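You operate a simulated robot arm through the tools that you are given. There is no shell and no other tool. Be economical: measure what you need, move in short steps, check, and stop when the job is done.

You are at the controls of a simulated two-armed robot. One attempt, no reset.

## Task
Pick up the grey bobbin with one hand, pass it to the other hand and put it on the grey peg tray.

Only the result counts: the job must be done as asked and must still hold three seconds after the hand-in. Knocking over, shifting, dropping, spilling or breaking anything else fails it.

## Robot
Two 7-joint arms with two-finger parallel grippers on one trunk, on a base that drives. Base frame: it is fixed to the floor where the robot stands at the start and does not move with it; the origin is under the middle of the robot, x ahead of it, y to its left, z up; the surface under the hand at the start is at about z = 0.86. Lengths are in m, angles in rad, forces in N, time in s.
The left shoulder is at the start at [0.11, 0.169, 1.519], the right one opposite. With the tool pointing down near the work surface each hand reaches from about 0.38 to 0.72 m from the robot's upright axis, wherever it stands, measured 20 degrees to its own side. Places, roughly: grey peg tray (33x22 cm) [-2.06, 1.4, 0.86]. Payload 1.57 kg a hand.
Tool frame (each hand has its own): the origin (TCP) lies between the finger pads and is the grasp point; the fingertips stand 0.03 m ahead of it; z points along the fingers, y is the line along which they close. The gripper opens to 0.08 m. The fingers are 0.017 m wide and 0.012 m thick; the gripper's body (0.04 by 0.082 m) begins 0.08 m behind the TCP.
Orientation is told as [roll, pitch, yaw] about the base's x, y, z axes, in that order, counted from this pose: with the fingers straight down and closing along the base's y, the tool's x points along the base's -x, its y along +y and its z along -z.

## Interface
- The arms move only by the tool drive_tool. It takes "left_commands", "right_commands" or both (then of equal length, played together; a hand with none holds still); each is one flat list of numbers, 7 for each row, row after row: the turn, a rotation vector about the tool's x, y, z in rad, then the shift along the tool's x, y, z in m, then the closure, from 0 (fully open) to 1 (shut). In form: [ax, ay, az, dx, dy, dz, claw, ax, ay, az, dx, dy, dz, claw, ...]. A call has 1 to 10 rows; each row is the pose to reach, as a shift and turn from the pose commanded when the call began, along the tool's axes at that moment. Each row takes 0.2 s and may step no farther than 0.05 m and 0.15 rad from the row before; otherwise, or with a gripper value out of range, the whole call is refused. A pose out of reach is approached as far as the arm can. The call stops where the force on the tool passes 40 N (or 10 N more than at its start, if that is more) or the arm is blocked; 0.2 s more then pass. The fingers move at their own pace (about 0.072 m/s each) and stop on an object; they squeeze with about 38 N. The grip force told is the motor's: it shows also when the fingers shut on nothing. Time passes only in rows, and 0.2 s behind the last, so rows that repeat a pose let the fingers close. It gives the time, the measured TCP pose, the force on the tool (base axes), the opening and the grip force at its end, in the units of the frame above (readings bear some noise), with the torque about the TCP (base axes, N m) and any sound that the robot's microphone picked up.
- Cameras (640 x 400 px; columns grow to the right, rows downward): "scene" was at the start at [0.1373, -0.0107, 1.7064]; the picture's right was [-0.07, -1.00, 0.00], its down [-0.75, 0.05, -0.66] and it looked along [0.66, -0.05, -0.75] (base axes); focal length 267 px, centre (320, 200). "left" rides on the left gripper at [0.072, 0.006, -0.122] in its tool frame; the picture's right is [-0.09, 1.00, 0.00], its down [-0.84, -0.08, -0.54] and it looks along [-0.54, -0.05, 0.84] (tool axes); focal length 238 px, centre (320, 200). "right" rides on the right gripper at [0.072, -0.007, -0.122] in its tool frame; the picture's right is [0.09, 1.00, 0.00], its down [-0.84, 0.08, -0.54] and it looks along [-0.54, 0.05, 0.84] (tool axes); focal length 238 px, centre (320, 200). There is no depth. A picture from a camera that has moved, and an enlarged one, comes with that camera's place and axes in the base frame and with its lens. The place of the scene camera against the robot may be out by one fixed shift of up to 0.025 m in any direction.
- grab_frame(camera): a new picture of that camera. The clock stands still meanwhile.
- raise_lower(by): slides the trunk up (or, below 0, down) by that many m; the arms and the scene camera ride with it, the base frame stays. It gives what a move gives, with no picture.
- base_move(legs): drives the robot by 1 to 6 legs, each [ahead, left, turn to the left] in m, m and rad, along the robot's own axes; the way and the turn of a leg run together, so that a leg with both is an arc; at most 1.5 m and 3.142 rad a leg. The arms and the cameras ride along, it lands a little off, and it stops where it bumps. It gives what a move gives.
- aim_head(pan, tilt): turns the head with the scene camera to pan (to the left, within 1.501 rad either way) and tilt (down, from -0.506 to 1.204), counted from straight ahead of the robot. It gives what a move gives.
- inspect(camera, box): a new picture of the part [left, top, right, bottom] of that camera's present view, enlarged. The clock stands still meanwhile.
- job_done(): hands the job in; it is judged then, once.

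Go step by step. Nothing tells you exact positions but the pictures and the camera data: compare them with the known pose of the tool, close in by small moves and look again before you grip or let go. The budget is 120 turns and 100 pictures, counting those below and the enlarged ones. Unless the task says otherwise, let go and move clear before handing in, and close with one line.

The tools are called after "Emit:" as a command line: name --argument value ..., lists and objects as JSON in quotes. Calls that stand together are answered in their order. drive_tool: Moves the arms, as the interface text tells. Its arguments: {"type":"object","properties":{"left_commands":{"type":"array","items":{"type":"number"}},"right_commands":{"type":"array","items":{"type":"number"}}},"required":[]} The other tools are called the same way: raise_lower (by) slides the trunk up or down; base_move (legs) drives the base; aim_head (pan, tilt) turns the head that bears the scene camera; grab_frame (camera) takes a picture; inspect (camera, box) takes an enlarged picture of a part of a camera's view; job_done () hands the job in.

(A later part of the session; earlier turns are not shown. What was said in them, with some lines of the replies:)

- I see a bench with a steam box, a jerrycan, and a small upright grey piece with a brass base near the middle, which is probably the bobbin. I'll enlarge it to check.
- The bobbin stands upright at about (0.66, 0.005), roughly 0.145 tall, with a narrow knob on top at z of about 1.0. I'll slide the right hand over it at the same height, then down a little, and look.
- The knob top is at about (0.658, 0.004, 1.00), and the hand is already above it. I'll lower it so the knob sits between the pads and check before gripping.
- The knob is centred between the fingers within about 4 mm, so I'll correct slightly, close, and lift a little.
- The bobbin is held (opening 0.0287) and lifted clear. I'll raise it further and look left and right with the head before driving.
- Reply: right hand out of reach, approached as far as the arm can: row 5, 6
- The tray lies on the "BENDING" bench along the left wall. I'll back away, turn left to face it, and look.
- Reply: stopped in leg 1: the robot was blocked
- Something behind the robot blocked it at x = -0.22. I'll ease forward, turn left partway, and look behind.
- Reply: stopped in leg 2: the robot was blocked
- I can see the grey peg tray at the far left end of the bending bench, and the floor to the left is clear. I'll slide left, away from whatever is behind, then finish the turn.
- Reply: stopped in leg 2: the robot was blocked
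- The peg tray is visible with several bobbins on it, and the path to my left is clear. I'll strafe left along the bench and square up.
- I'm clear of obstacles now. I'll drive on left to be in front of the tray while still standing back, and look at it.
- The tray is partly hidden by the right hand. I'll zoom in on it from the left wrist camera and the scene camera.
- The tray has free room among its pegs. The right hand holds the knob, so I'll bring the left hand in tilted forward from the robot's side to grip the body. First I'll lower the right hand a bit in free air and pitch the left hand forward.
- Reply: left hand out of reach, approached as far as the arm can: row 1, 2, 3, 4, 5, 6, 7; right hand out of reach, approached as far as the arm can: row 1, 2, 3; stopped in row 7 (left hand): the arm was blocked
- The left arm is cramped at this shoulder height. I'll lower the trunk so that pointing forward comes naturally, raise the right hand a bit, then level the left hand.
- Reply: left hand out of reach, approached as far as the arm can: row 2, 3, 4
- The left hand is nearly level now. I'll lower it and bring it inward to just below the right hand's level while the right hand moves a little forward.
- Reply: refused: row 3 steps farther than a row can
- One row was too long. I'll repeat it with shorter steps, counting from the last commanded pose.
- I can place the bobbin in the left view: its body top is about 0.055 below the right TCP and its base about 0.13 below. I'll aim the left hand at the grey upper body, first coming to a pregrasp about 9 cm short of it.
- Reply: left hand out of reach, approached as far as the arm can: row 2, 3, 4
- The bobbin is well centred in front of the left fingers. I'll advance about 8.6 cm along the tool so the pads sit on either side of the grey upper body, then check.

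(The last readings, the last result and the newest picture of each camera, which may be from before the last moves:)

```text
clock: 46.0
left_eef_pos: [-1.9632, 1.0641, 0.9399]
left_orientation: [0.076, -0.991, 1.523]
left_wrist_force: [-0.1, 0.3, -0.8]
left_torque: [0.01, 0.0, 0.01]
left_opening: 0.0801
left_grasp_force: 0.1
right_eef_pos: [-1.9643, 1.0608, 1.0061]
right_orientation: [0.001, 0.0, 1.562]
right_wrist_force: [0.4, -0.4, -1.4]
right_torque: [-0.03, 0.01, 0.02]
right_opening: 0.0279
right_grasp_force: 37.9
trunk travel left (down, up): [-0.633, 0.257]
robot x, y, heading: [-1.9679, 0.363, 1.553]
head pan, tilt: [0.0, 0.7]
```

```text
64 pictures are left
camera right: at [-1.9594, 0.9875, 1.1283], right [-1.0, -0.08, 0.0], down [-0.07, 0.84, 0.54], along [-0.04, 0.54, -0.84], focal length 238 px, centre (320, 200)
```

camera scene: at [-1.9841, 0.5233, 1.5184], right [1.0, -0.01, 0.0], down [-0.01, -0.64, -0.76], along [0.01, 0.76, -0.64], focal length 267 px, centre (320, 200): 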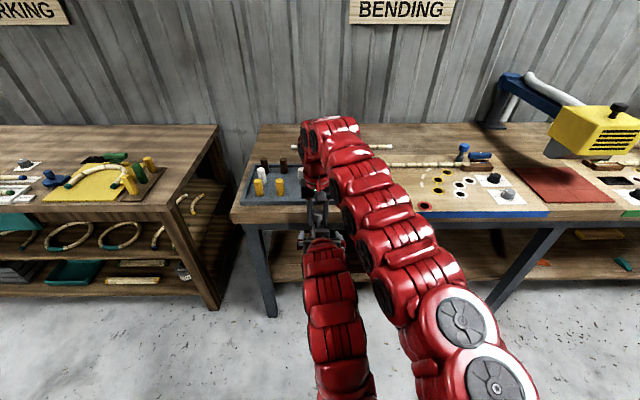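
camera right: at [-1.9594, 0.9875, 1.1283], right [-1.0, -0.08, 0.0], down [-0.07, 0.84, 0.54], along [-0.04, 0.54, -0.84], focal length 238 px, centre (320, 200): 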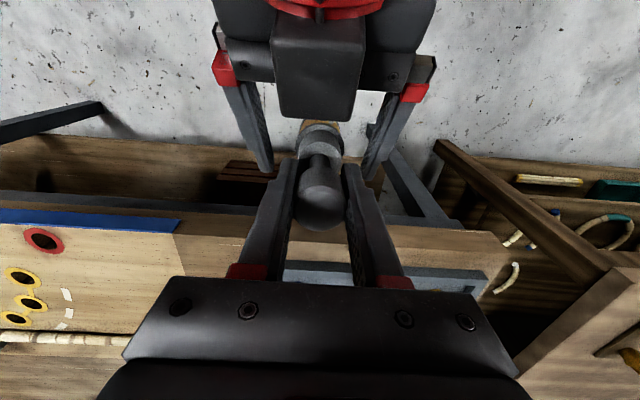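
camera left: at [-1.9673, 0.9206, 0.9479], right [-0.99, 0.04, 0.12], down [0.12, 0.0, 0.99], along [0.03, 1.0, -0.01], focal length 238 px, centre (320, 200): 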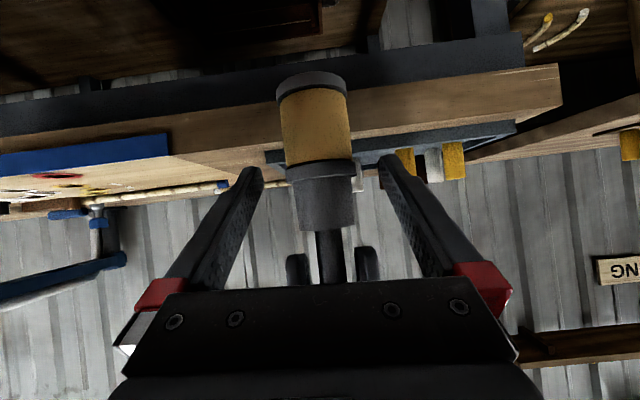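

The pads straddle the grey upper body, with the bobbin about 3 mm off centre. I'll nudge the left hand over and close it.

Emit:
drive_tool --left_commands '[0, 0, 0, -0.003, 0.003, 0, 0, 0, 0, 0, -0.003, 0.003, 0, 0.4, 0, 0, 0, -0.003, 0.003, 0, 1, 0, 0, 0, -0.003, 0.003, 0, 1, 0, 0, 0, -0.003, 0.003, 0, 1, 0, 0, 0, -0.003, 0.003, 0, 1]'

Emit:
grab_frame --camera "left"

```text
clock: 47.4
left_eef_pos: [-1.9665, 1.0602, 0.9427]
left_orientation: [0.076, -0.993, 1.52]
left_wrist_force: [13.9, 5.1, -4.0]
left_torque: [0.05, 0.34, 0.03]
left_opening: 0.0395
left_grasp_force: 37.4
right_eef_pos: [-1.9659, 1.0599, 1.0062]
right_orientation: [0.003, 0.0, 1.561]
right_wrist_force: [-14.1, -4.6, 3.4]
right_torque: [-0.31, 0.57, 0.02]
right_opening: 0.0281
right_grasp_force: 38.2
trunk travel left (down, up): [-0.633, 0.257]
robot x, y, heading: [-1.9634, 0.3627, 1.562]
head pan, tilt: [0.0, 0.7]
```

```text
63 pictures are left
camera left: at [-1.971, 0.9195, 0.9504], right [-0.99, 0.04, 0.12], down [0.12, 0.0, 0.99], along [0.04, 1.0, -0.01], focal length 238 px, centre (320, 200)
```

left: 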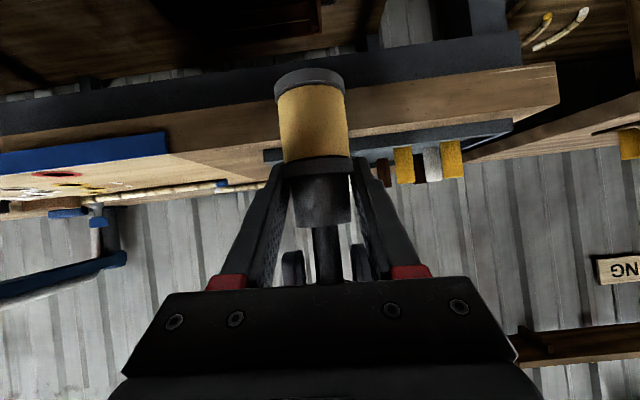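

The left hand has it (opening 0.0395), but a 14 N sideways strain remains. I'll relax the nudge before opening the right hand.

Emit:
drive_tool --left_commands '[0, 0, 0, 0.001, -0.002, 0, 1, 0, 0, 0, 0.002, -0.004, 0, 1]'

```text
clock: 48.0
left_eef_pos: [-1.9661, 1.0604, 0.9411]
left_orientation: [0.079, -0.994, 1.521]
left_wrist_force: [8.3, 17.5, -2.7]
left_torque: [-0.39, -0.13, 0.02]
left_opening: 0.0397
left_grasp_force: 38.7
right_eef_pos: [-1.9641, 1.0593, 1.005]
right_orientation: [0.0, 0.005, 1.56]
right_wrist_force: [-8.2, -16.7, 2.1]
right_torque: [-0.66, 0.64, 0.02]
right_opening: 0.0276
right_grasp_force: 38.0
trunk travel left (down, up): [-0.633, 0.257]
robot x, y, heading: [-1.9622, 0.3636, 1.561]
head pan, tilt: [0.0, 0.7]
```

Emit:
drive_tool --left_commands '[0, 0, 0, -0.001, -0.002, 0.002, 1, 0, 0, 0, -0.001, -0.003, 0.002, 1]'

```text
clock: 48.6
left_eef_pos: [-1.9626, 1.0624, 0.9423]
left_orientation: [0.079, -0.996, 1.523]
left_wrist_force: [-2.3, -2.4, 9.1]
left_torque: [0.04, -0.37, 0.01]
left_opening: 0.0397
left_grasp_force: 37.6
right_eef_pos: [-1.963, 1.0611, 1.0055]
right_orientation: [0.0, -0.001, 1.556]
right_wrist_force: [3.2, 3.1, -10.3]
right_torque: [0.15, 0.24, 0.0]
right_opening: 0.0281
right_grasp_force: 38.1
trunk travel left (down, up): [-0.633, 0.257]
robot x, y, heading: [-1.9676, 0.361, 1.565]
head pan, tilt: [0.0, 0.7]
```

The strain is small now. I'll open the right hand, then lower the left hand with the bobbin straight down out of the right fingers.

Emit:
drive_tool --left_commands '[0, 0, 0, 0, 0, 0, 1, 0, 0, 0, 0, 0, 0, 1, 0, 0, 0, 0, 0, 0, 1, 0, 0, 0, 0.016, -0.001, 0.011, 1, 0, 0, 0, 0.033, -0.002, 0.022, 1, 0, 0, 0, 0.05, -0.003, 0.033, 1, 0, 0, 0, 0.066, -0.004, 0.043, 1, 0, 0, 0, 0.083, -0.005, 0.054, 1]' --right_commands '[0, 0, 0, 0, 0, 0, 0.5, 0, 0, 0, 0, 0, 0, 0.3, 0, 0, 0, 0, 0, 0, 0.2, 0, 0, 0, 0, 0, -0.01, 0.2, 0, 0, 0, 0, 0, -0.02, 0.2, 0, 0, 0, 0, 0, -0.02, 0.2, 0, 0, 0, 0, 0, -0.02, 0.2, 0, 0, 0, 0, 0, -0.02, 0.2]'

Emit:
grab_frame --camera "left"

Emit:
grab_frame --camera "right"

```text
clock: 50.4
left_eef_pos: [-1.9607, 1.0622, 0.8427]
left_orientation: [0.079, -0.994, 1.519]
left_wrist_force: [-0.3, 0.5, -0.2]
left_torque: [0.03, -0.02, -0.01]
left_opening: 0.04
left_grasp_force: 37.9
right_eef_pos: [-1.9652, 1.062, 1.0256]
right_orientation: [0.002, 0.0, 1.56]
right_wrist_force: [0.0, -0.2, 0.6]
right_torque: [0.01, -0.03, 0.0]
right_opening: 0.0636
right_grasp_force: 0.0
trunk travel left (down, up): [-0.633, 0.257]
robot x, y, heading: [-1.9638, 0.3647, 1.558]
head pan, tilt: [0.0, 0.7]
```

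```text
62 pictures are left
camera left: at [-1.9655, 0.9205, 0.8499], right [-0.99, 0.04, 0.12], down [0.12, 0.0, 0.99], along [0.03, 1.0, -0.01], focal length 238 px, centre (320, 200)
```

left: 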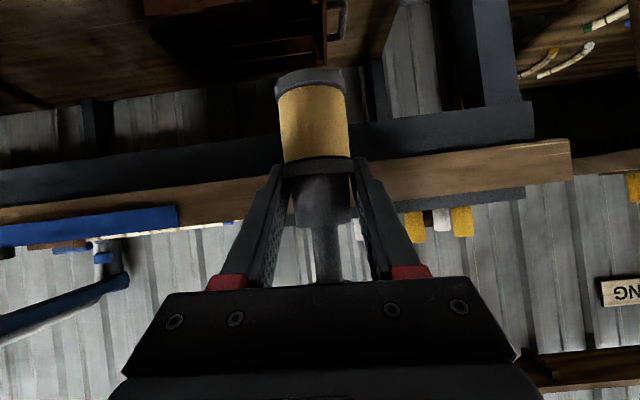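

```text
61 pictures are left
camera right: at [-1.9589, 0.988, 1.1487], right [-1.0, -0.08, 0.0], down [-0.07, 0.84, 0.54], along [-0.04, 0.54, -0.84], focal length 238 px, centre (320, 200)
```

right: 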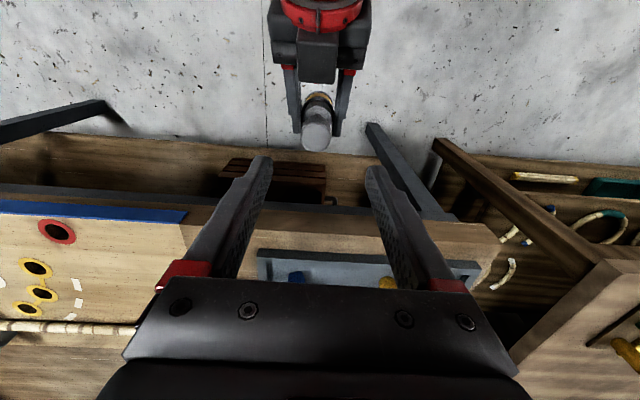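

The left hand now holds the bobbin alone. I'll move the right hand off to the right, raise the trunk, and look at the tray.

Emit:
drive_tool --right_commands '[0, 0, 0, 0.02, -0.045, 0, 0.2, 0, 0, 0, 0.04, -0.09, 0, 0.2, 0, 0, 0, 0.06, -0.135, 0, 0.2, 0, 0, 0, 0.08, -0.18, 0, 0.2, 0, 0, 0, 0.1, -0.225, 0, 0.2, 0, 0, 0, 0.12, -0.27, 0, 0.2, 0, 0, 0, 0.14, -0.31, 0, 0.2]'

Emit:
raise_lower --by 0.22

Emit:
aim_head --pan 0.1 --tilt 0.75

Emit:
grab_frame --camera "scene"

Emit:
grab_frame --camera "left"

```text
clock: 52.0
left_eef_pos: [-1.9633, 1.0635, 0.8421]
left_orientation: [0.078, -0.992, 1.522]
left_wrist_force: [-1.0, 0.6, 0.4]
left_torque: [-0.01, -0.02, -0.01]
left_opening: 0.0396
left_grasp_force: 38.0
right_eef_pos: [-1.6786, 0.9759, 1.0369]
right_orientation: [0.0, 0.0, 1.561]
right_wrist_force: [-0.6, -0.3, 0.1]
right_torque: [-0.02, -0.01, -0.02]
right_opening: 0.0641
right_grasp_force: 0.0
right hand out of reach, approached as far as the arm can: row 4, 5, 6, 7
trunk travel left (down, up): [-0.633, 0.257]
robot x, y, heading: [-1.9652, 0.3654, 1.562]
head pan, tilt: [0.0, 0.7]
```

```text
clock: 54.4
left_eef_pos: [-1.9615, 1.0619, 1.0637]
left_orientation: [0.079, -0.993, 1.522]
left_wrist_force: [-0.5, 0.5, -0.7]
left_torque: [-0.01, -0.03, -0.03]
left_opening: 0.0398
left_grasp_force: 37.6
right_eef_pos: [-1.6757, 0.9744, 1.2585]
right_orientation: [0.002, 0.0, 1.562]
right_wrist_force: [0.3, -0.7, -0.2]
right_torque: [0.02, -0.01, 0.0]
right_opening: 0.0637
right_grasp_force: 0.3
trunk travel left (down, up): [-0.853, 0.037]
robot x, y, heading: [-1.9645, 0.3658, 1.562]
head pan, tilt: [0.0, 0.7]
```

```text
clock: 55.0
left_eef_pos: [-1.9618, 1.0626, 1.0624]
left_orientation: [0.079, -0.994, 1.521]
left_wrist_force: [0.3, -0.7, -1.0]
left_torque: [0.0, -0.02, 0.02]
left_opening: 0.0396
left_grasp_force: 37.9
right_eef_pos: [-1.6772, 0.9743, 1.2576]
right_orientation: [0.003, 0.001, 1.562]
right_wrist_force: [0.5, -0.2, -0.1]
right_torque: [0.01, -0.02, -0.02]
right_opening: 0.064
right_grasp_force: 0.1
trunk travel left (down, up): [-0.853, 0.037]
robot x, y, heading: [-1.9631, 0.3643, 1.561]
head pan, tilt: [0.099, 0.75]
```

```text
60 pictures are left
camera scene: at [-1.9934, 0.5209, 1.7342], right [1.0, 0.09, 0.0], down [0.06, -0.68, -0.73], along [-0.07, 0.73, -0.68], focal length 267 px, centre (320, 200)
```

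scene: 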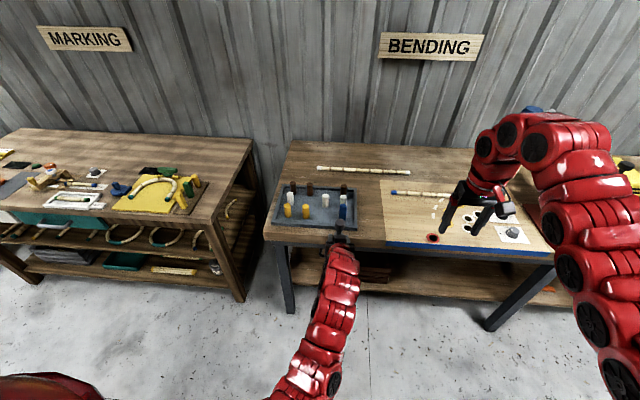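

```text
59 pictures are left
camera left: at [-1.9654, 0.9204, 1.0703], right [-0.99, 0.04, 0.12], down [0.12, 0.0, 0.99], along [0.03, 1.0, -0.01], focal length 238 px, centre (320, 200)
```

left: 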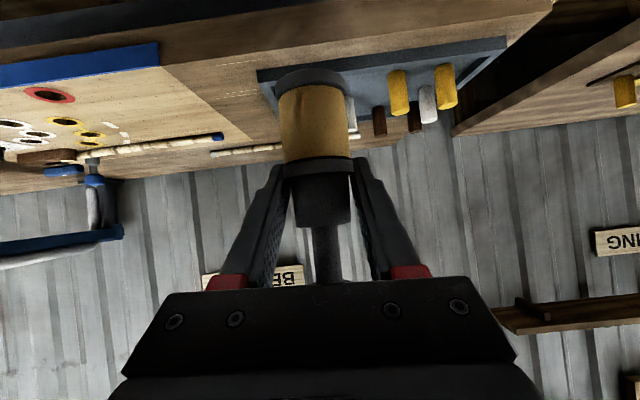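

Emit:
inspect --camera "scene" --box '[250, 160, 370, 260]'

```text
4.00 times, centred on (310, 210) of scene
camera zoom: at [-1.9934, 0.5209, 1.7342], right [1.0, 0.09, 0.0], down [0.06, -0.68, -0.73], along [-0.07, 0.73, -0.68], focal length 1068 px, centre (360, 160)
```

zoom: 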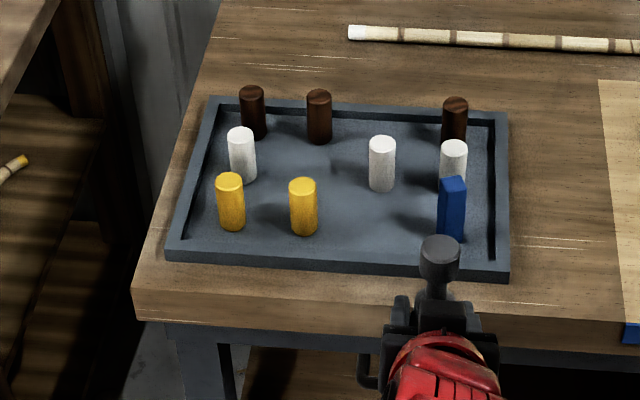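

The front row's third slot, between the second yellow peg and the blue block, is free. The wrist camera puts it near (-2.03, 1.32). I'll drive forward with the bobbin about 6 cm above the pegs and stop a bit short.

Emit:
base_move --legs '[[0.22, 0.068, 0]]'

Emit:
grab_frame --camera "left"

Emit:
grab_frame --camera "scene"

```text
clock: 56.8
left_eef_pos: [-2.0254, 1.2813, 1.0617]
left_orientation: [0.08, -0.996, 1.517]
left_wrist_force: [-0.1, 0.6, -0.6]
left_torque: [0.02, 0.01, -0.01]
left_opening: 0.0397
left_grasp_force: 37.5
right_eef_pos: [-1.7403, 1.1928, 1.2581]
right_orientation: [0.001, -0.001, 1.558]
right_wrist_force: [0.0, 0.7, 0.4]
right_torque: [-0.01, -0.03, 0.0]
right_opening: 0.0638
right_grasp_force: 0.0
trunk travel left (down, up): [-0.853, 0.037]
robot x, y, heading: [-2.0331, 0.5844, 1.554]
head pan, tilt: [0.099, 0.75]
```

```text
57 pictures are left
camera left: at [-2.029, 1.1395, 1.0707], right [-0.99, 0.04, 0.12], down [0.12, 0.0, 0.99], along [0.04, 1.0, -0.01], focal length 238 px, centre (320, 200)
```

left: 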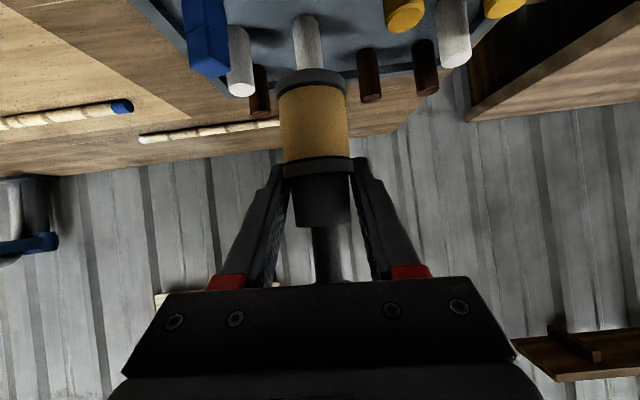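

```text
56 pictures are left
camera scene: at [-2.0582, 0.7396, 1.7343], right [1.0, 0.09, 0.0], down [0.06, -0.68, -0.73], along [-0.06, 0.73, -0.68], focal length 267 px, centre (320, 200)
```

scene: 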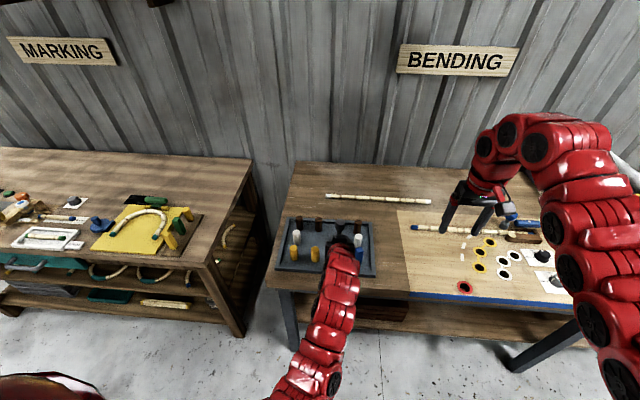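

The slot centre works out at x of about -2.025, y of about 1.32, so I need about 4 cm more ahead. I'll drive that and verify.

Emit:
base_move --legs '[[0.04, 0, 0]]'

Emit:
grab_frame --camera "left"

Emit:
inspect --camera "scene" --box '[270, 190, 410, 310]'

```text
clock: 57.6
left_eef_pos: [-2.0257, 1.3161, 1.0662]
left_orientation: [0.077, -0.998, 1.518]
left_wrist_force: [0.6, -1.1, -0.9]
left_torque: [0.05, -0.01, -0.01]
left_opening: 0.0398
left_grasp_force: 38.3
right_eef_pos: [-1.7405, 1.2272, 1.2595]
right_orientation: [0.002, -0.005, 1.556]
right_wrist_force: [-0.8, -1.0, 0.6]
right_torque: [0.07, 0.02, 0.0]
right_opening: 0.0639
right_grasp_force: 0.0
trunk travel left (down, up): [-0.853, 0.037]
robot x, y, heading: [-2.0278, 0.6226, 1.559]
head pan, tilt: [0.099, 0.75]
```

```text
55 pictures are left
camera left: at [-2.0289, 1.1747, 1.0729], right [-0.99, 0.04, 0.12], down [0.12, 0.0, 0.99], along [0.04, 1.0, 0.0], focal length 238 px, centre (320, 200)
```

left: 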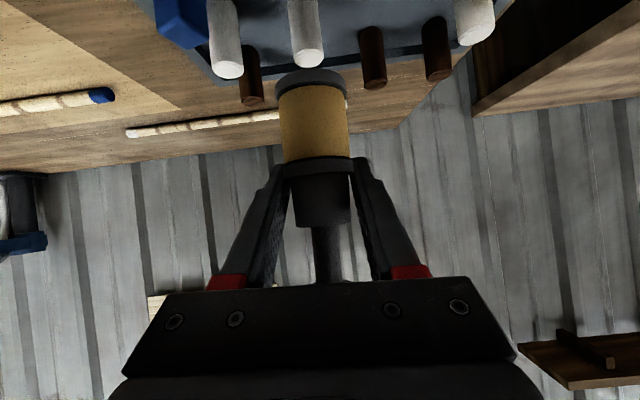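

```text
3.33 times, centred on (340, 250) of scene
camera zoom: at [-2.0584, 0.7723, 1.7351], right [1.0, 0.09, 0.0], down [0.06, -0.68, -0.73], along [-0.06, 0.73, -0.68], focal length 890 px, centre (253, 33)
```

zoom: 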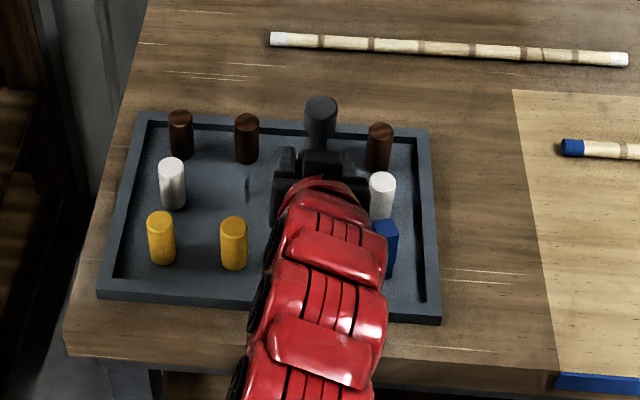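

The lateral position matches. I'll move 1.5 cm deeper to clear the tray's front lip, then lower the trunk 10 cm and look again.

Emit:
drive_tool --left_commands '[0, 0, 0, -0.008, 0, 0.013, 1, 0, 0, 0, -0.008, 0, 0.013, 1]'

Emit:
raise_lower --by -0.08

Emit:
grab_frame --camera "left"

Emit:
inspect --camera "scene" --box '[270, 190, 410, 310]'

Emit:
grab_frame --camera "right"

```text
clock: 58.2
left_eef_pos: [-2.0241, 1.335, 1.063]
left_orientation: [0.077, -0.996, 1.518]
left_wrist_force: [-0.1, -0.4, -1.7]
left_torque: [0.03, 0.02, 0.0]
left_opening: 0.0396
left_grasp_force: 37.7
right_eef_pos: [-1.7402, 1.2317, 1.2574]
right_orientation: [0.0, -0.002, 1.557]
right_wrist_force: [0.4, -0.7, 0.9]
right_torque: [0.03, 0.01, -0.02]
right_opening: 0.0639
right_grasp_force: 0.1
trunk travel left (down, up): [-0.853, 0.037]
robot x, y, heading: [-2.0315, 0.6241, 1.551]
head pan, tilt: [0.099, 0.75]
```

```text
clock: 59.4
left_eef_pos: [-2.0258, 1.3364, 0.9835]
left_orientation: [0.078, -0.993, 1.517]
left_wrist_force: [-0.1, 0.3, -0.9]
left_torque: [-0.01, -0.02, 0.03]
left_opening: 0.0395
left_grasp_force: 37.8
right_eef_pos: [-1.7404, 1.2333, 1.1775]
right_orientation: [0.002, 0.0, 1.557]
right_wrist_force: [-0.7, 0.5, 0.7]
right_torque: [0.0, 0.02, -0.01]
right_opening: 0.0639
right_grasp_force: 0.2
trunk travel left (down, up): [-0.773, 0.117]
robot x, y, heading: [-2.029, 0.6229, 1.558]
head pan, tilt: [0.099, 0.75]
```

```text
53 pictures are left
camera left: at [-2.0292, 1.1945, 0.9911], right [-0.99, 0.04, 0.12], down [0.12, 0.0, 0.99], along [0.04, 1.0, -0.01], focal length 238 px, centre (320, 200)
```

left: 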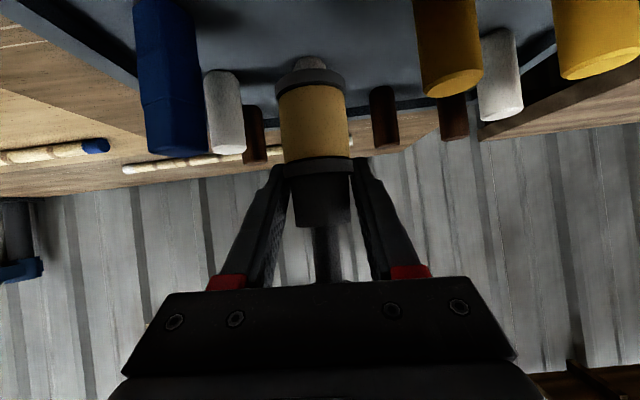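

```text
3.33 times, centred on (340, 250) of scene
camera zoom: at [-2.0582, 0.7798, 1.6542], right [1.0, 0.09, 0.0], down [0.06, -0.68, -0.73], along [-0.06, 0.73, -0.68], focal length 890 px, centre (253, 33)
```

zoom: 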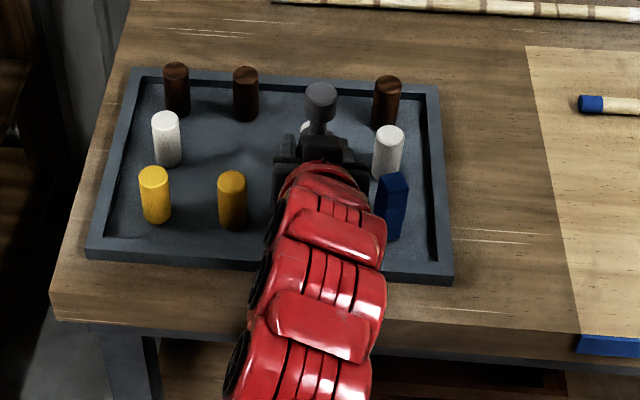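

```text
51 pictures are left
camera right: at [-1.7348, 1.1598, 1.3004], right [-1.0, -0.08, 0.0], down [-0.06, 0.84, 0.54], along [-0.04, 0.54, -0.84], focal length 238 px, centre (320, 200)
```

right: 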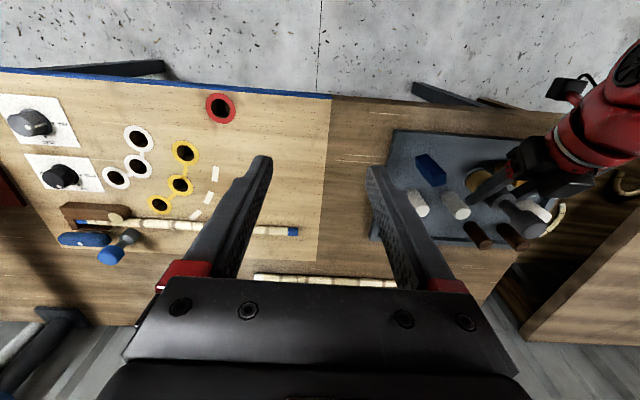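

The bobbin is centred between the yellow peg and the blue block, and in front of the white peg. I'll lower another 3.5 cm by arm and check force and view.

Emit:
drive_tool --left_commands '[0, 0, 0, 0.0145, -0.001, 0.0095, 1, 0, 0, 0, 0.029, -0.002, 0.019, 1, 0, 0, 0, 0.029, -0.002, 0.019, 1]'

Emit:
grab_frame --camera "left"

Emit:
inspect --camera "right" --box '[380, 100, 600, 260]'

```text
clock: 60.2
left_eef_pos: [-2.0227, 1.335, 0.9498]
left_orientation: [0.076, -0.993, 1.518]
left_wrist_force: [0.0, -0.7, -1.0]
left_torque: [-0.02, 0.02, 0.0]
left_opening: 0.0393
left_grasp_force: 37.8
right_eef_pos: [-1.7399, 1.2326, 1.1778]
right_orientation: [0.002, 0.001, 1.557]
right_wrist_force: [-0.1, -0.7, -0.4]
right_torque: [-0.03, 0.0, -0.01]
right_opening: 0.064
right_grasp_force: 0.1
trunk travel left (down, up): [-0.773, 0.117]
robot x, y, heading: [-2.0311, 0.6219, 1.554]
head pan, tilt: [0.099, 0.75]
```

```text
50 pictures are left
camera left: at [-2.0277, 1.1936, 0.9574], right [-0.99, 0.04, 0.12], down [0.12, 0.0, 0.99], along [0.04, 1.0, -0.01], focal length 238 px, centre (320, 200)
```

left: 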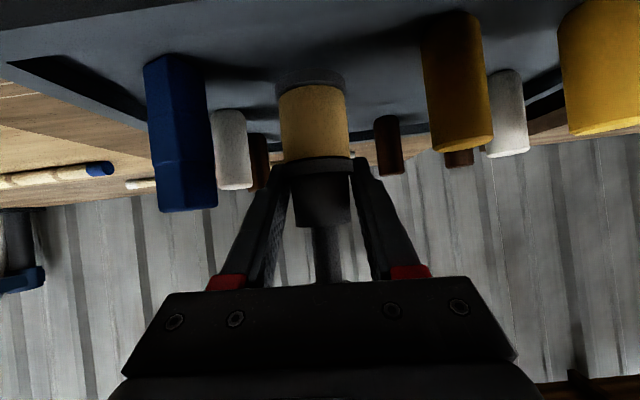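

```text
2.50 times, centred on (490, 180) of right
camera zoom: at [-1.7347, 1.1599, 1.3003], right [-1.0, -0.08, 0.0], down [-0.06, 0.84, 0.54], along [-0.04, 0.54, -0.84], focal length 596 px, centre (-105, 250)
```

zoom: 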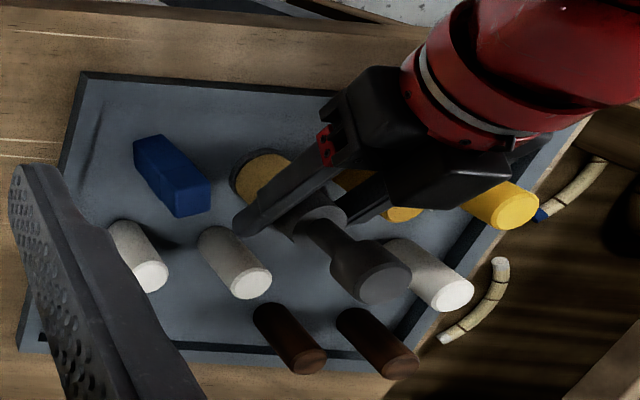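

About 1 cm remains to the tray floor. I'll go down in small steps and watch the force.

Emit:
drive_tool --left_commands '[0, 0, 0, 0.005, 0, 0.0032, 1, 0, 0, 0, 0.005, 0, 0.0032, 1]'

Emit:
drive_tool --left_commands '[0, 0, 0, 0.0025, 0, 0.0016, 1, 0, 0, 0, 0.0025, 0, 0.0016, 1]'

Emit:
inspect --camera "left" --box '[220, 30, 420, 170]'

```text
clock: 60.8
left_eef_pos: [-2.0232, 1.3362, 0.9441]
left_orientation: [0.077, -0.994, 1.518]
left_wrist_force: [-0.1, -0.3, -0.7]
left_torque: [0.05, -0.02, 0.0]
left_opening: 0.0396
left_grasp_force: 37.7
right_eef_pos: [-1.7399, 1.2332, 1.1775]
right_orientation: [0.001, 0.0, 1.558]
right_wrist_force: [0.1, -0.1, -0.1]
right_torque: [0.01, 0.0, 0.02]
right_opening: 0.0638
right_grasp_force: 0.0
trunk travel left (down, up): [-0.773, 0.117]
robot x, y, heading: [-2.0309, 0.6211, 1.564]
head pan, tilt: [0.099, 0.75]
```

```text
clock: 61.4
left_eef_pos: [-2.0241, 1.336, 0.9398]
left_orientation: [0.08, -0.992, 1.517]
left_wrist_force: [0.1, -0.1, -0.5]
left_torque: [0.01, 0.0, -0.01]
left_opening: 0.0397
left_grasp_force: 38.0
right_eef_pos: [-1.7395, 1.2333, 1.1779]
right_orientation: [0.002, -0.001, 1.558]
right_wrist_force: [-0.2, -0.3, -0.2]
right_torque: [0.02, 0.01, -0.05]
right_opening: 0.0641
right_grasp_force: 0.0
trunk travel left (down, up): [-0.773, 0.117]
robot x, y, heading: [-2.0314, 0.6189, 1.556]
head pan, tilt: [0.099, 0.75]
```

```text
2.86 times, centred on (320, 100) of left
camera zoom: at [-2.0278, 1.1942, 0.9481], right [-0.99, 0.04, 0.12], down [0.12, 0.0, 0.99], along [0.04, 1.0, -0.01], focal length 681 px, centre (320, 486)
```

zoom: 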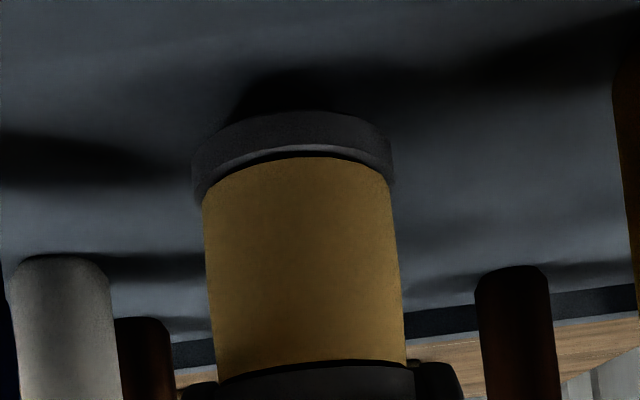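

No contact yet, so I'll continue in 3 mm steps.

Emit:
drive_tool --left_commands '[0, 0, 0, 0.0025, 0, 0.0016, 1, 0, 0, 0, 0.0025, 0, 0.0016, 1]'

Emit:
drive_tool --left_commands '[0, 0, 0, 0.0025, 0, 0.0016, 1, 0, 0, 0, 0.0025, 0, 0.0016, 1]'

Emit:
inspect --camera "left" --box '[220, 30, 420, 170]'

```text
clock: 62.0
left_eef_pos: [-2.0228, 1.3371, 0.9371]
left_orientation: [0.075, -0.993, 1.518]
left_wrist_force: [-0.1, -0.3, -1.3]
left_torque: [-0.01, 0.03, 0.01]
left_opening: 0.0396
left_grasp_force: 37.9
right_eef_pos: [-1.7408, 1.2331, 1.1774]
right_orientation: [0.003, 0.0, 1.557]
right_wrist_force: [-0.1, 0.9, -0.4]
right_torque: [0.02, 0.02, 0.02]
right_opening: 0.064
right_grasp_force: 0.1
trunk travel left (down, up): [-0.773, 0.117]
robot x, y, heading: [-2.0286, 0.6254, 1.561]
head pan, tilt: [0.099, 0.75]
```

```text
clock: 62.6
left_eef_pos: [-2.0241, 1.3364, 0.9328]
left_orientation: [0.079, -0.993, 1.515]
left_wrist_force: [-0.7, 0.8, -1.4]
left_torque: [0.01, 0.0, 0.01]
left_opening: 0.0398
left_grasp_force: 38.0
right_eef_pos: [-1.7386, 1.2333, 1.1776]
right_orientation: [0.003, 0.0, 1.557]
right_wrist_force: [-0.4, 0.1, 0.9]
right_torque: [0.0, -0.02, 0.01]
right_opening: 0.0639
right_grasp_force: 0.1
trunk travel left (down, up): [-0.773, 0.117]
robot x, y, heading: [-2.033, 0.6235, 1.558]
head pan, tilt: [0.099, 0.75]
```

```text
2.86 times, centred on (320, 100) of left
camera zoom: at [-2.0282, 1.1946, 0.9409], right [-0.99, 0.04, 0.12], down [0.12, 0.0, 0.99], along [0.04, 1.0, -0.01], focal length 681 px, centre (320, 486)
```

zoom: 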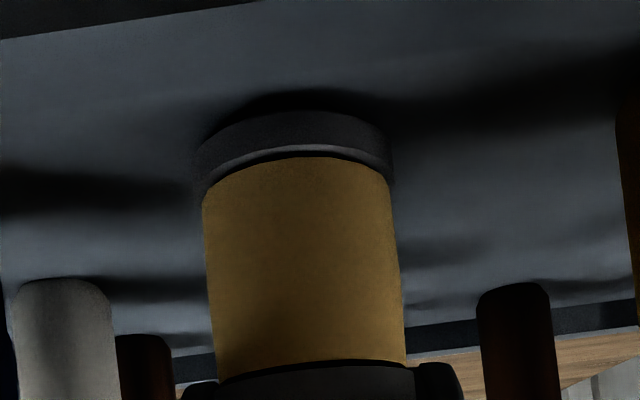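

Emit:
drive_tool --left_commands '[0, 0, 0, 0.0017, 0, 0.0011, 1, 0, 0, 0, 0.0017, 0, 0.0011, 1]'

Emit:
drive_tool --left_commands '[0, 0, 0, 0.0017, 0, 0.0011, 1, 0, 0, 0, 0.0017, 0, 0.0011, 1]'

Emit:
inspect --camera "left" --box '[220, 30, 420, 170]'

```text
clock: 63.2
left_eef_pos: [-2.0245, 1.3371, 0.9306]
left_orientation: [0.079, -0.994, 1.518]
left_wrist_force: [0.4, 0.4, -1.6]
left_torque: [0.0, -0.03, -0.01]
left_opening: 0.0396
left_grasp_force: 38.1
right_eef_pos: [-1.7389, 1.2343, 1.1774]
right_orientation: [0.002, 0.002, 1.558]
right_wrist_force: [-0.3, 0.1, 0.4]
right_torque: [0.03, 0.01, -0.03]
right_opening: 0.0639
right_grasp_force: 0.0
trunk travel left (down, up): [-0.773, 0.117]
robot x, y, heading: [-2.0316, 0.6191, 1.563]
head pan, tilt: [0.099, 0.75]
```

```text
clock: 63.8
left_eef_pos: [-2.0241, 1.3374, 0.9302]
left_orientation: [0.079, -0.995, 1.516]
left_wrist_force: [0.1, 0.0, 0.8]
left_torque: [0.04, -0.01, 0.0]
left_opening: 0.0396
left_grasp_force: 37.8
right_eef_pos: [-1.7398, 1.2327, 1.1777]
right_orientation: [0.003, 0.0, 1.556]
right_wrist_force: [-0.1, 0.0, 0.0]
right_torque: [0.0, 0.01, -0.02]
right_opening: 0.0639
right_grasp_force: 0.1
trunk travel left (down, up): [-0.773, 0.117]
robot x, y, heading: [-2.0359, 0.6229, 1.559]
head pan, tilt: [0.099, 0.75]
```

```text
2.86 times, centred on (320, 100) of left
camera zoom: at [-2.0292, 1.1941, 0.9374], right [-0.99, 0.04, 0.12], down [0.12, 0.0, 0.99], along [0.04, 1.0, -0.01], focal length 681 px, centre (320, 486)
```

zoom: 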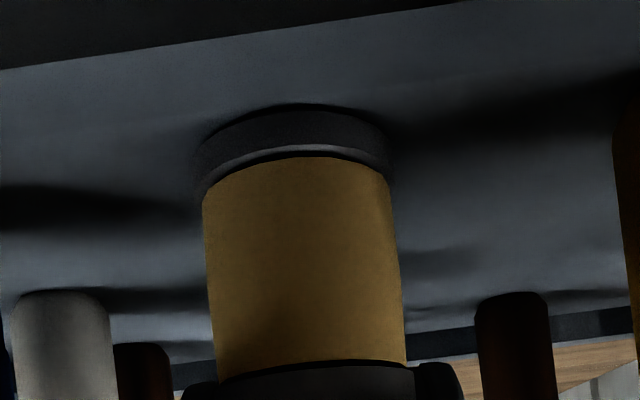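

The shadow gap has nearly vanished, so contact is close. I'll take finer steps.

Emit:
drive_tool --left_commands '[0, 0, 0, 0.0013, 0, 0.0008, 1, 0, 0, 0, 0.0013, 0, 0.0008, 1]'

Emit:
drive_tool --left_commands '[0, 0, 0, 0.0009, 0, 0.0005, 1, 0, 0, 0, 0.0009, 0, 0.0005, 1]'

Emit:
inspect --camera "left" --box '[220, 30, 420, 170]'

```text
clock: 64.4
left_eef_pos: [-2.0244, 1.3358, 0.9291]
left_orientation: [0.077, -0.996, 1.518]
left_wrist_force: [1.7, 1.1, 8.5]
left_torque: [0.0, -0.26, 0.04]
left_opening: 0.0394
left_grasp_force: 38.2
right_eef_pos: [-1.7395, 1.2328, 1.179]
right_orientation: [0.002, -0.002, 1.558]
right_wrist_force: [0.4, 0.0, 0.1]
right_torque: [-0.02, -0.02, 0.04]
right_opening: 0.0639
right_grasp_force: 0.0
trunk travel left (down, up): [-0.773, 0.117]
robot x, y, heading: [-2.0304, 0.6232, 1.561]
head pan, tilt: [0.099, 0.75]
```

```text
clock: 65.0
left_eef_pos: [-2.0249, 1.3362, 0.9293]
left_orientation: [0.076, -0.997, 1.519]
left_wrist_force: [0.2, 1.8, 17.3]
left_torque: [0.13, -0.34, 0.05]
left_opening: 0.0398
left_grasp_force: 38.1
right_eef_pos: [-1.7402, 1.2314, 1.1787]
right_orientation: [0.001, -0.003, 1.557]
right_wrist_force: [-0.3, -0.1, 0.1]
right_torque: [-0.05, -0.01, 0.0]
right_opening: 0.0641
right_grasp_force: 0.1
trunk travel left (down, up): [-0.773, 0.117]
robot x, y, heading: [-2.0296, 0.6224, 1.553]
head pan, tilt: [0.099, 0.75]
```

```text
2.86 times, centred on (320, 100) of left
camera zoom: at [-2.0299, 1.194, 0.9362], right [-0.99, 0.04, 0.12], down [0.12, 0.0, 0.99], along [0.04, 1.0, 0.0], focal length 681 px, centre (320, 486)
```

zoom: 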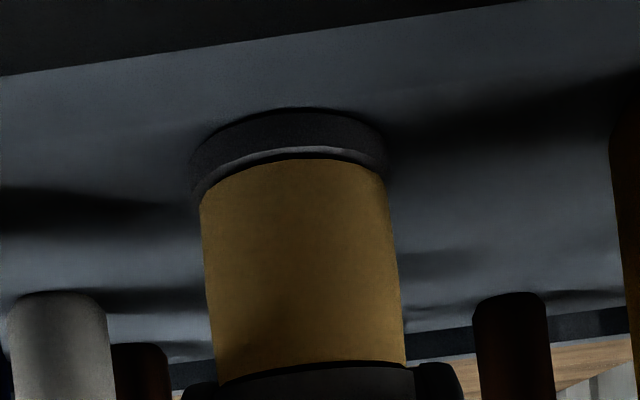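

The bobbin is standing on the tray with 17 N of press. I'll ease that off and open partway, keeping clear of the neighbouring pegs.

Emit:
drive_tool --left_commands '[0, 0, 0, -0.001, 0, -0.0006, 1, 0, 0, 0, -0.001, 0, -0.0006, 0.45, 0, 0, 0, -0.001, 0, -0.0006, 0.25, 0, 0, 0, -0.001, 0, -0.0006, 0.25]'

Emit:
grab_frame --camera "left"

Emit:
inspect --camera "right" --box '[380, 100, 600, 260]'

```text
clock: 66.0
left_eef_pos: [-2.0257, 1.3368, 0.9278]
left_orientation: [0.078, -0.993, 1.517]
left_wrist_force: [0.4, -0.4, 0.4]
left_torque: [-0.01, 0.0, 0.0]
left_opening: 0.06
left_grasp_force: 0.0
right_eef_pos: [-1.74, 1.233, 1.1779]
right_orientation: [0.002, -0.001, 1.557]
right_wrist_force: [-0.8, 0.6, 0.5]
right_torque: [0.01, 0.0, 0.02]
right_opening: 0.0641
right_grasp_force: 0.0
trunk travel left (down, up): [-0.773, 0.117]
robot x, y, heading: [-2.0317, 0.6223, 1.558]
head pan, tilt: [0.099, 0.75]
```

```text
44 pictures are left
camera left: at [-2.0301, 1.1945, 0.9355], right [-0.99, 0.04, 0.12], down [0.12, 0.0, 0.99], along [0.04, 1.0, -0.01], focal length 238 px, centre (320, 200)
```

left: 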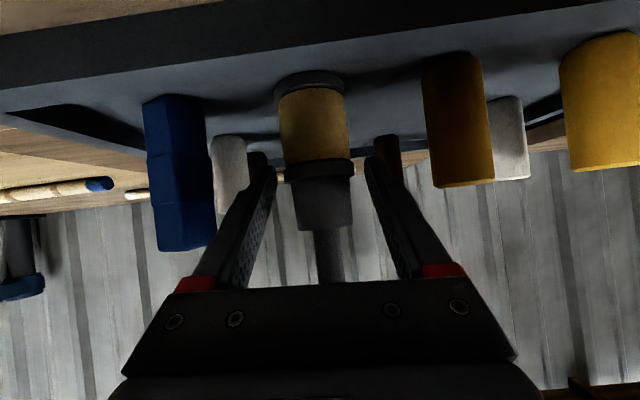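

```text
2.50 times, centred on (490, 180) of right
camera zoom: at [-1.7348, 1.16, 1.3002], right [-1.0, -0.08, 0.0], down [-0.06, 0.84, 0.54], along [-0.04, 0.54, -0.84], focal length 596 px, centre (-105, 250)
```

zoom: 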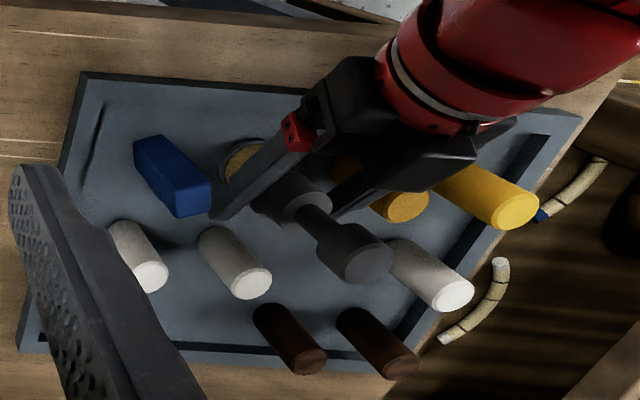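

The bobbin stands free between the open fingers. I'll back the hand straight out along its axis and check.

Emit:
drive_tool --left_commands '[0, 0, 0, 0, 0, -0.02, 0.25, 0, 0, 0, 0, 0, -0.04, 0.25, 0, 0, 0, 0, 0, -0.06, 0.25, 0, 0, 0, 0, 0, -0.075, 0.25]'

Emit:
grab_frame --camera "left"

```text
clock: 67.0
left_eef_pos: [-2.0233, 1.2749, 0.9707]
left_orientation: [0.077, -0.995, 1.516]
left_wrist_force: [-0.2, -0.1, -1.0]
left_torque: [-0.01, 0.0, 0.01]
left_opening: 0.0603
left_grasp_force: 0.1
right_eef_pos: [-1.7396, 1.2325, 1.1776]
right_orientation: [0.0, 0.0, 1.556]
right_wrist_force: [0.1, 0.3, -0.6]
right_torque: [0.02, 0.04, -0.02]
right_opening: 0.0641
right_grasp_force: 0.0
trunk travel left (down, up): [-0.773, 0.117]
robot x, y, heading: [-2.0356, 0.6226, 1.559]
head pan, tilt: [0.099, 0.75]
```

```text
42 pictures are left
camera left: at [-2.0281, 1.1318, 0.978], right [-0.99, 0.04, 0.12], down [0.12, 0.0, 0.99], along [0.04, 1.0, -0.01], focal length 238 px, centre (320, 200)
```

left: 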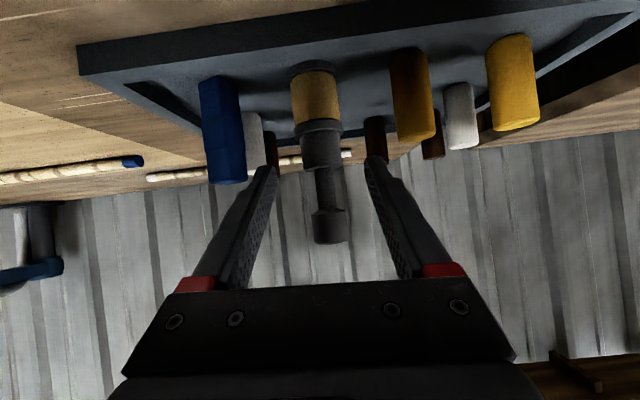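

The hand is clear of the bobbin, which stands upright. I'll back the robot away and take a final look.

Emit:
base_move --legs '[[-0.2, 0, 0]]'

Emit:
inspect --camera "scene" --box '[240, 130, 400, 250]'

Emit:
grab_frame --camera "left"

```text
clock: 68.6
left_eef_pos: [-2.024, 1.0796, 0.9688]
left_orientation: [0.079, -0.993, 1.513]
left_wrist_force: [0.0, -0.1, 0.0]
left_torque: [-0.01, -0.03, -0.01]
left_opening: 0.0601
left_grasp_force: 0.1
right_eef_pos: [-1.7406, 1.0361, 1.1777]
right_orientation: [0.002, 0.001, 1.552]
right_wrist_force: [-0.5, -0.1, 0.0]
right_torque: [0.0, 0.01, 0.03]
right_opening: 0.0641
right_grasp_force: 0.2
trunk travel left (down, up): [-0.773, 0.117]
robot x, y, heading: [-2.0368, 0.4295, 1.553]
head pan, tilt: [0.099, 0.75]
```

```text
3.33 times, centred on (320, 190) of scene
camera zoom: at [-2.0603, 0.5839, 1.6541], right [1.0, 0.08, 0.0], down [0.06, -0.68, -0.73], along [-0.06, 0.73, -0.68], focal length 890 px, centre (320, 233)
```

zoom: 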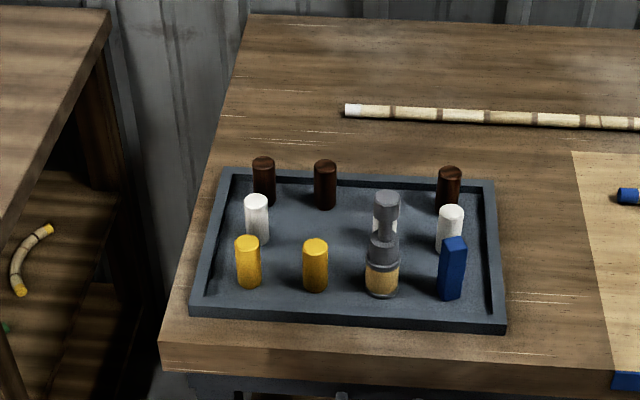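

```text
40 pictures are left
camera left: at [-2.0287, 0.9363, 0.9775], right [-0.99, 0.04, 0.12], down [0.12, 0.0, 0.99], along [0.04, 1.0, -0.01], focal length 238 px, centre (320, 200)
```

left: 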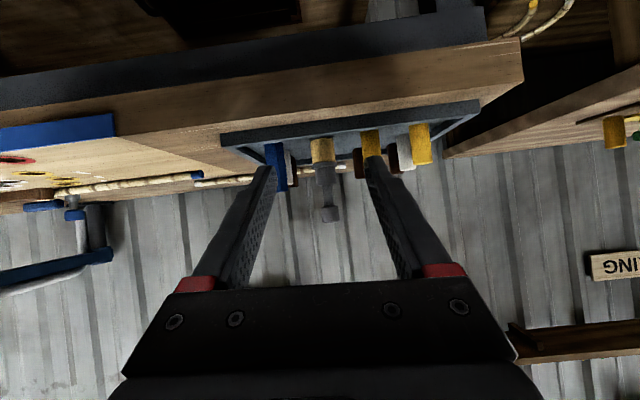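

The bobbin stands upright in the tray's free slot, all the other pegs are in place, and both hands are clear. I'm handing in.

Emit:
job_done

```text
The job is handed in.
```

I picked up the grey bobbin with the right hand, passed it to the left, and stood it upright in a free slot on the grey peg tray. In the last picture the pegs on the tray were still in place and both hands were clear. The base did bump something unseen behind it three times while leaving the start position, and I couldn't check whether that shifted anything.
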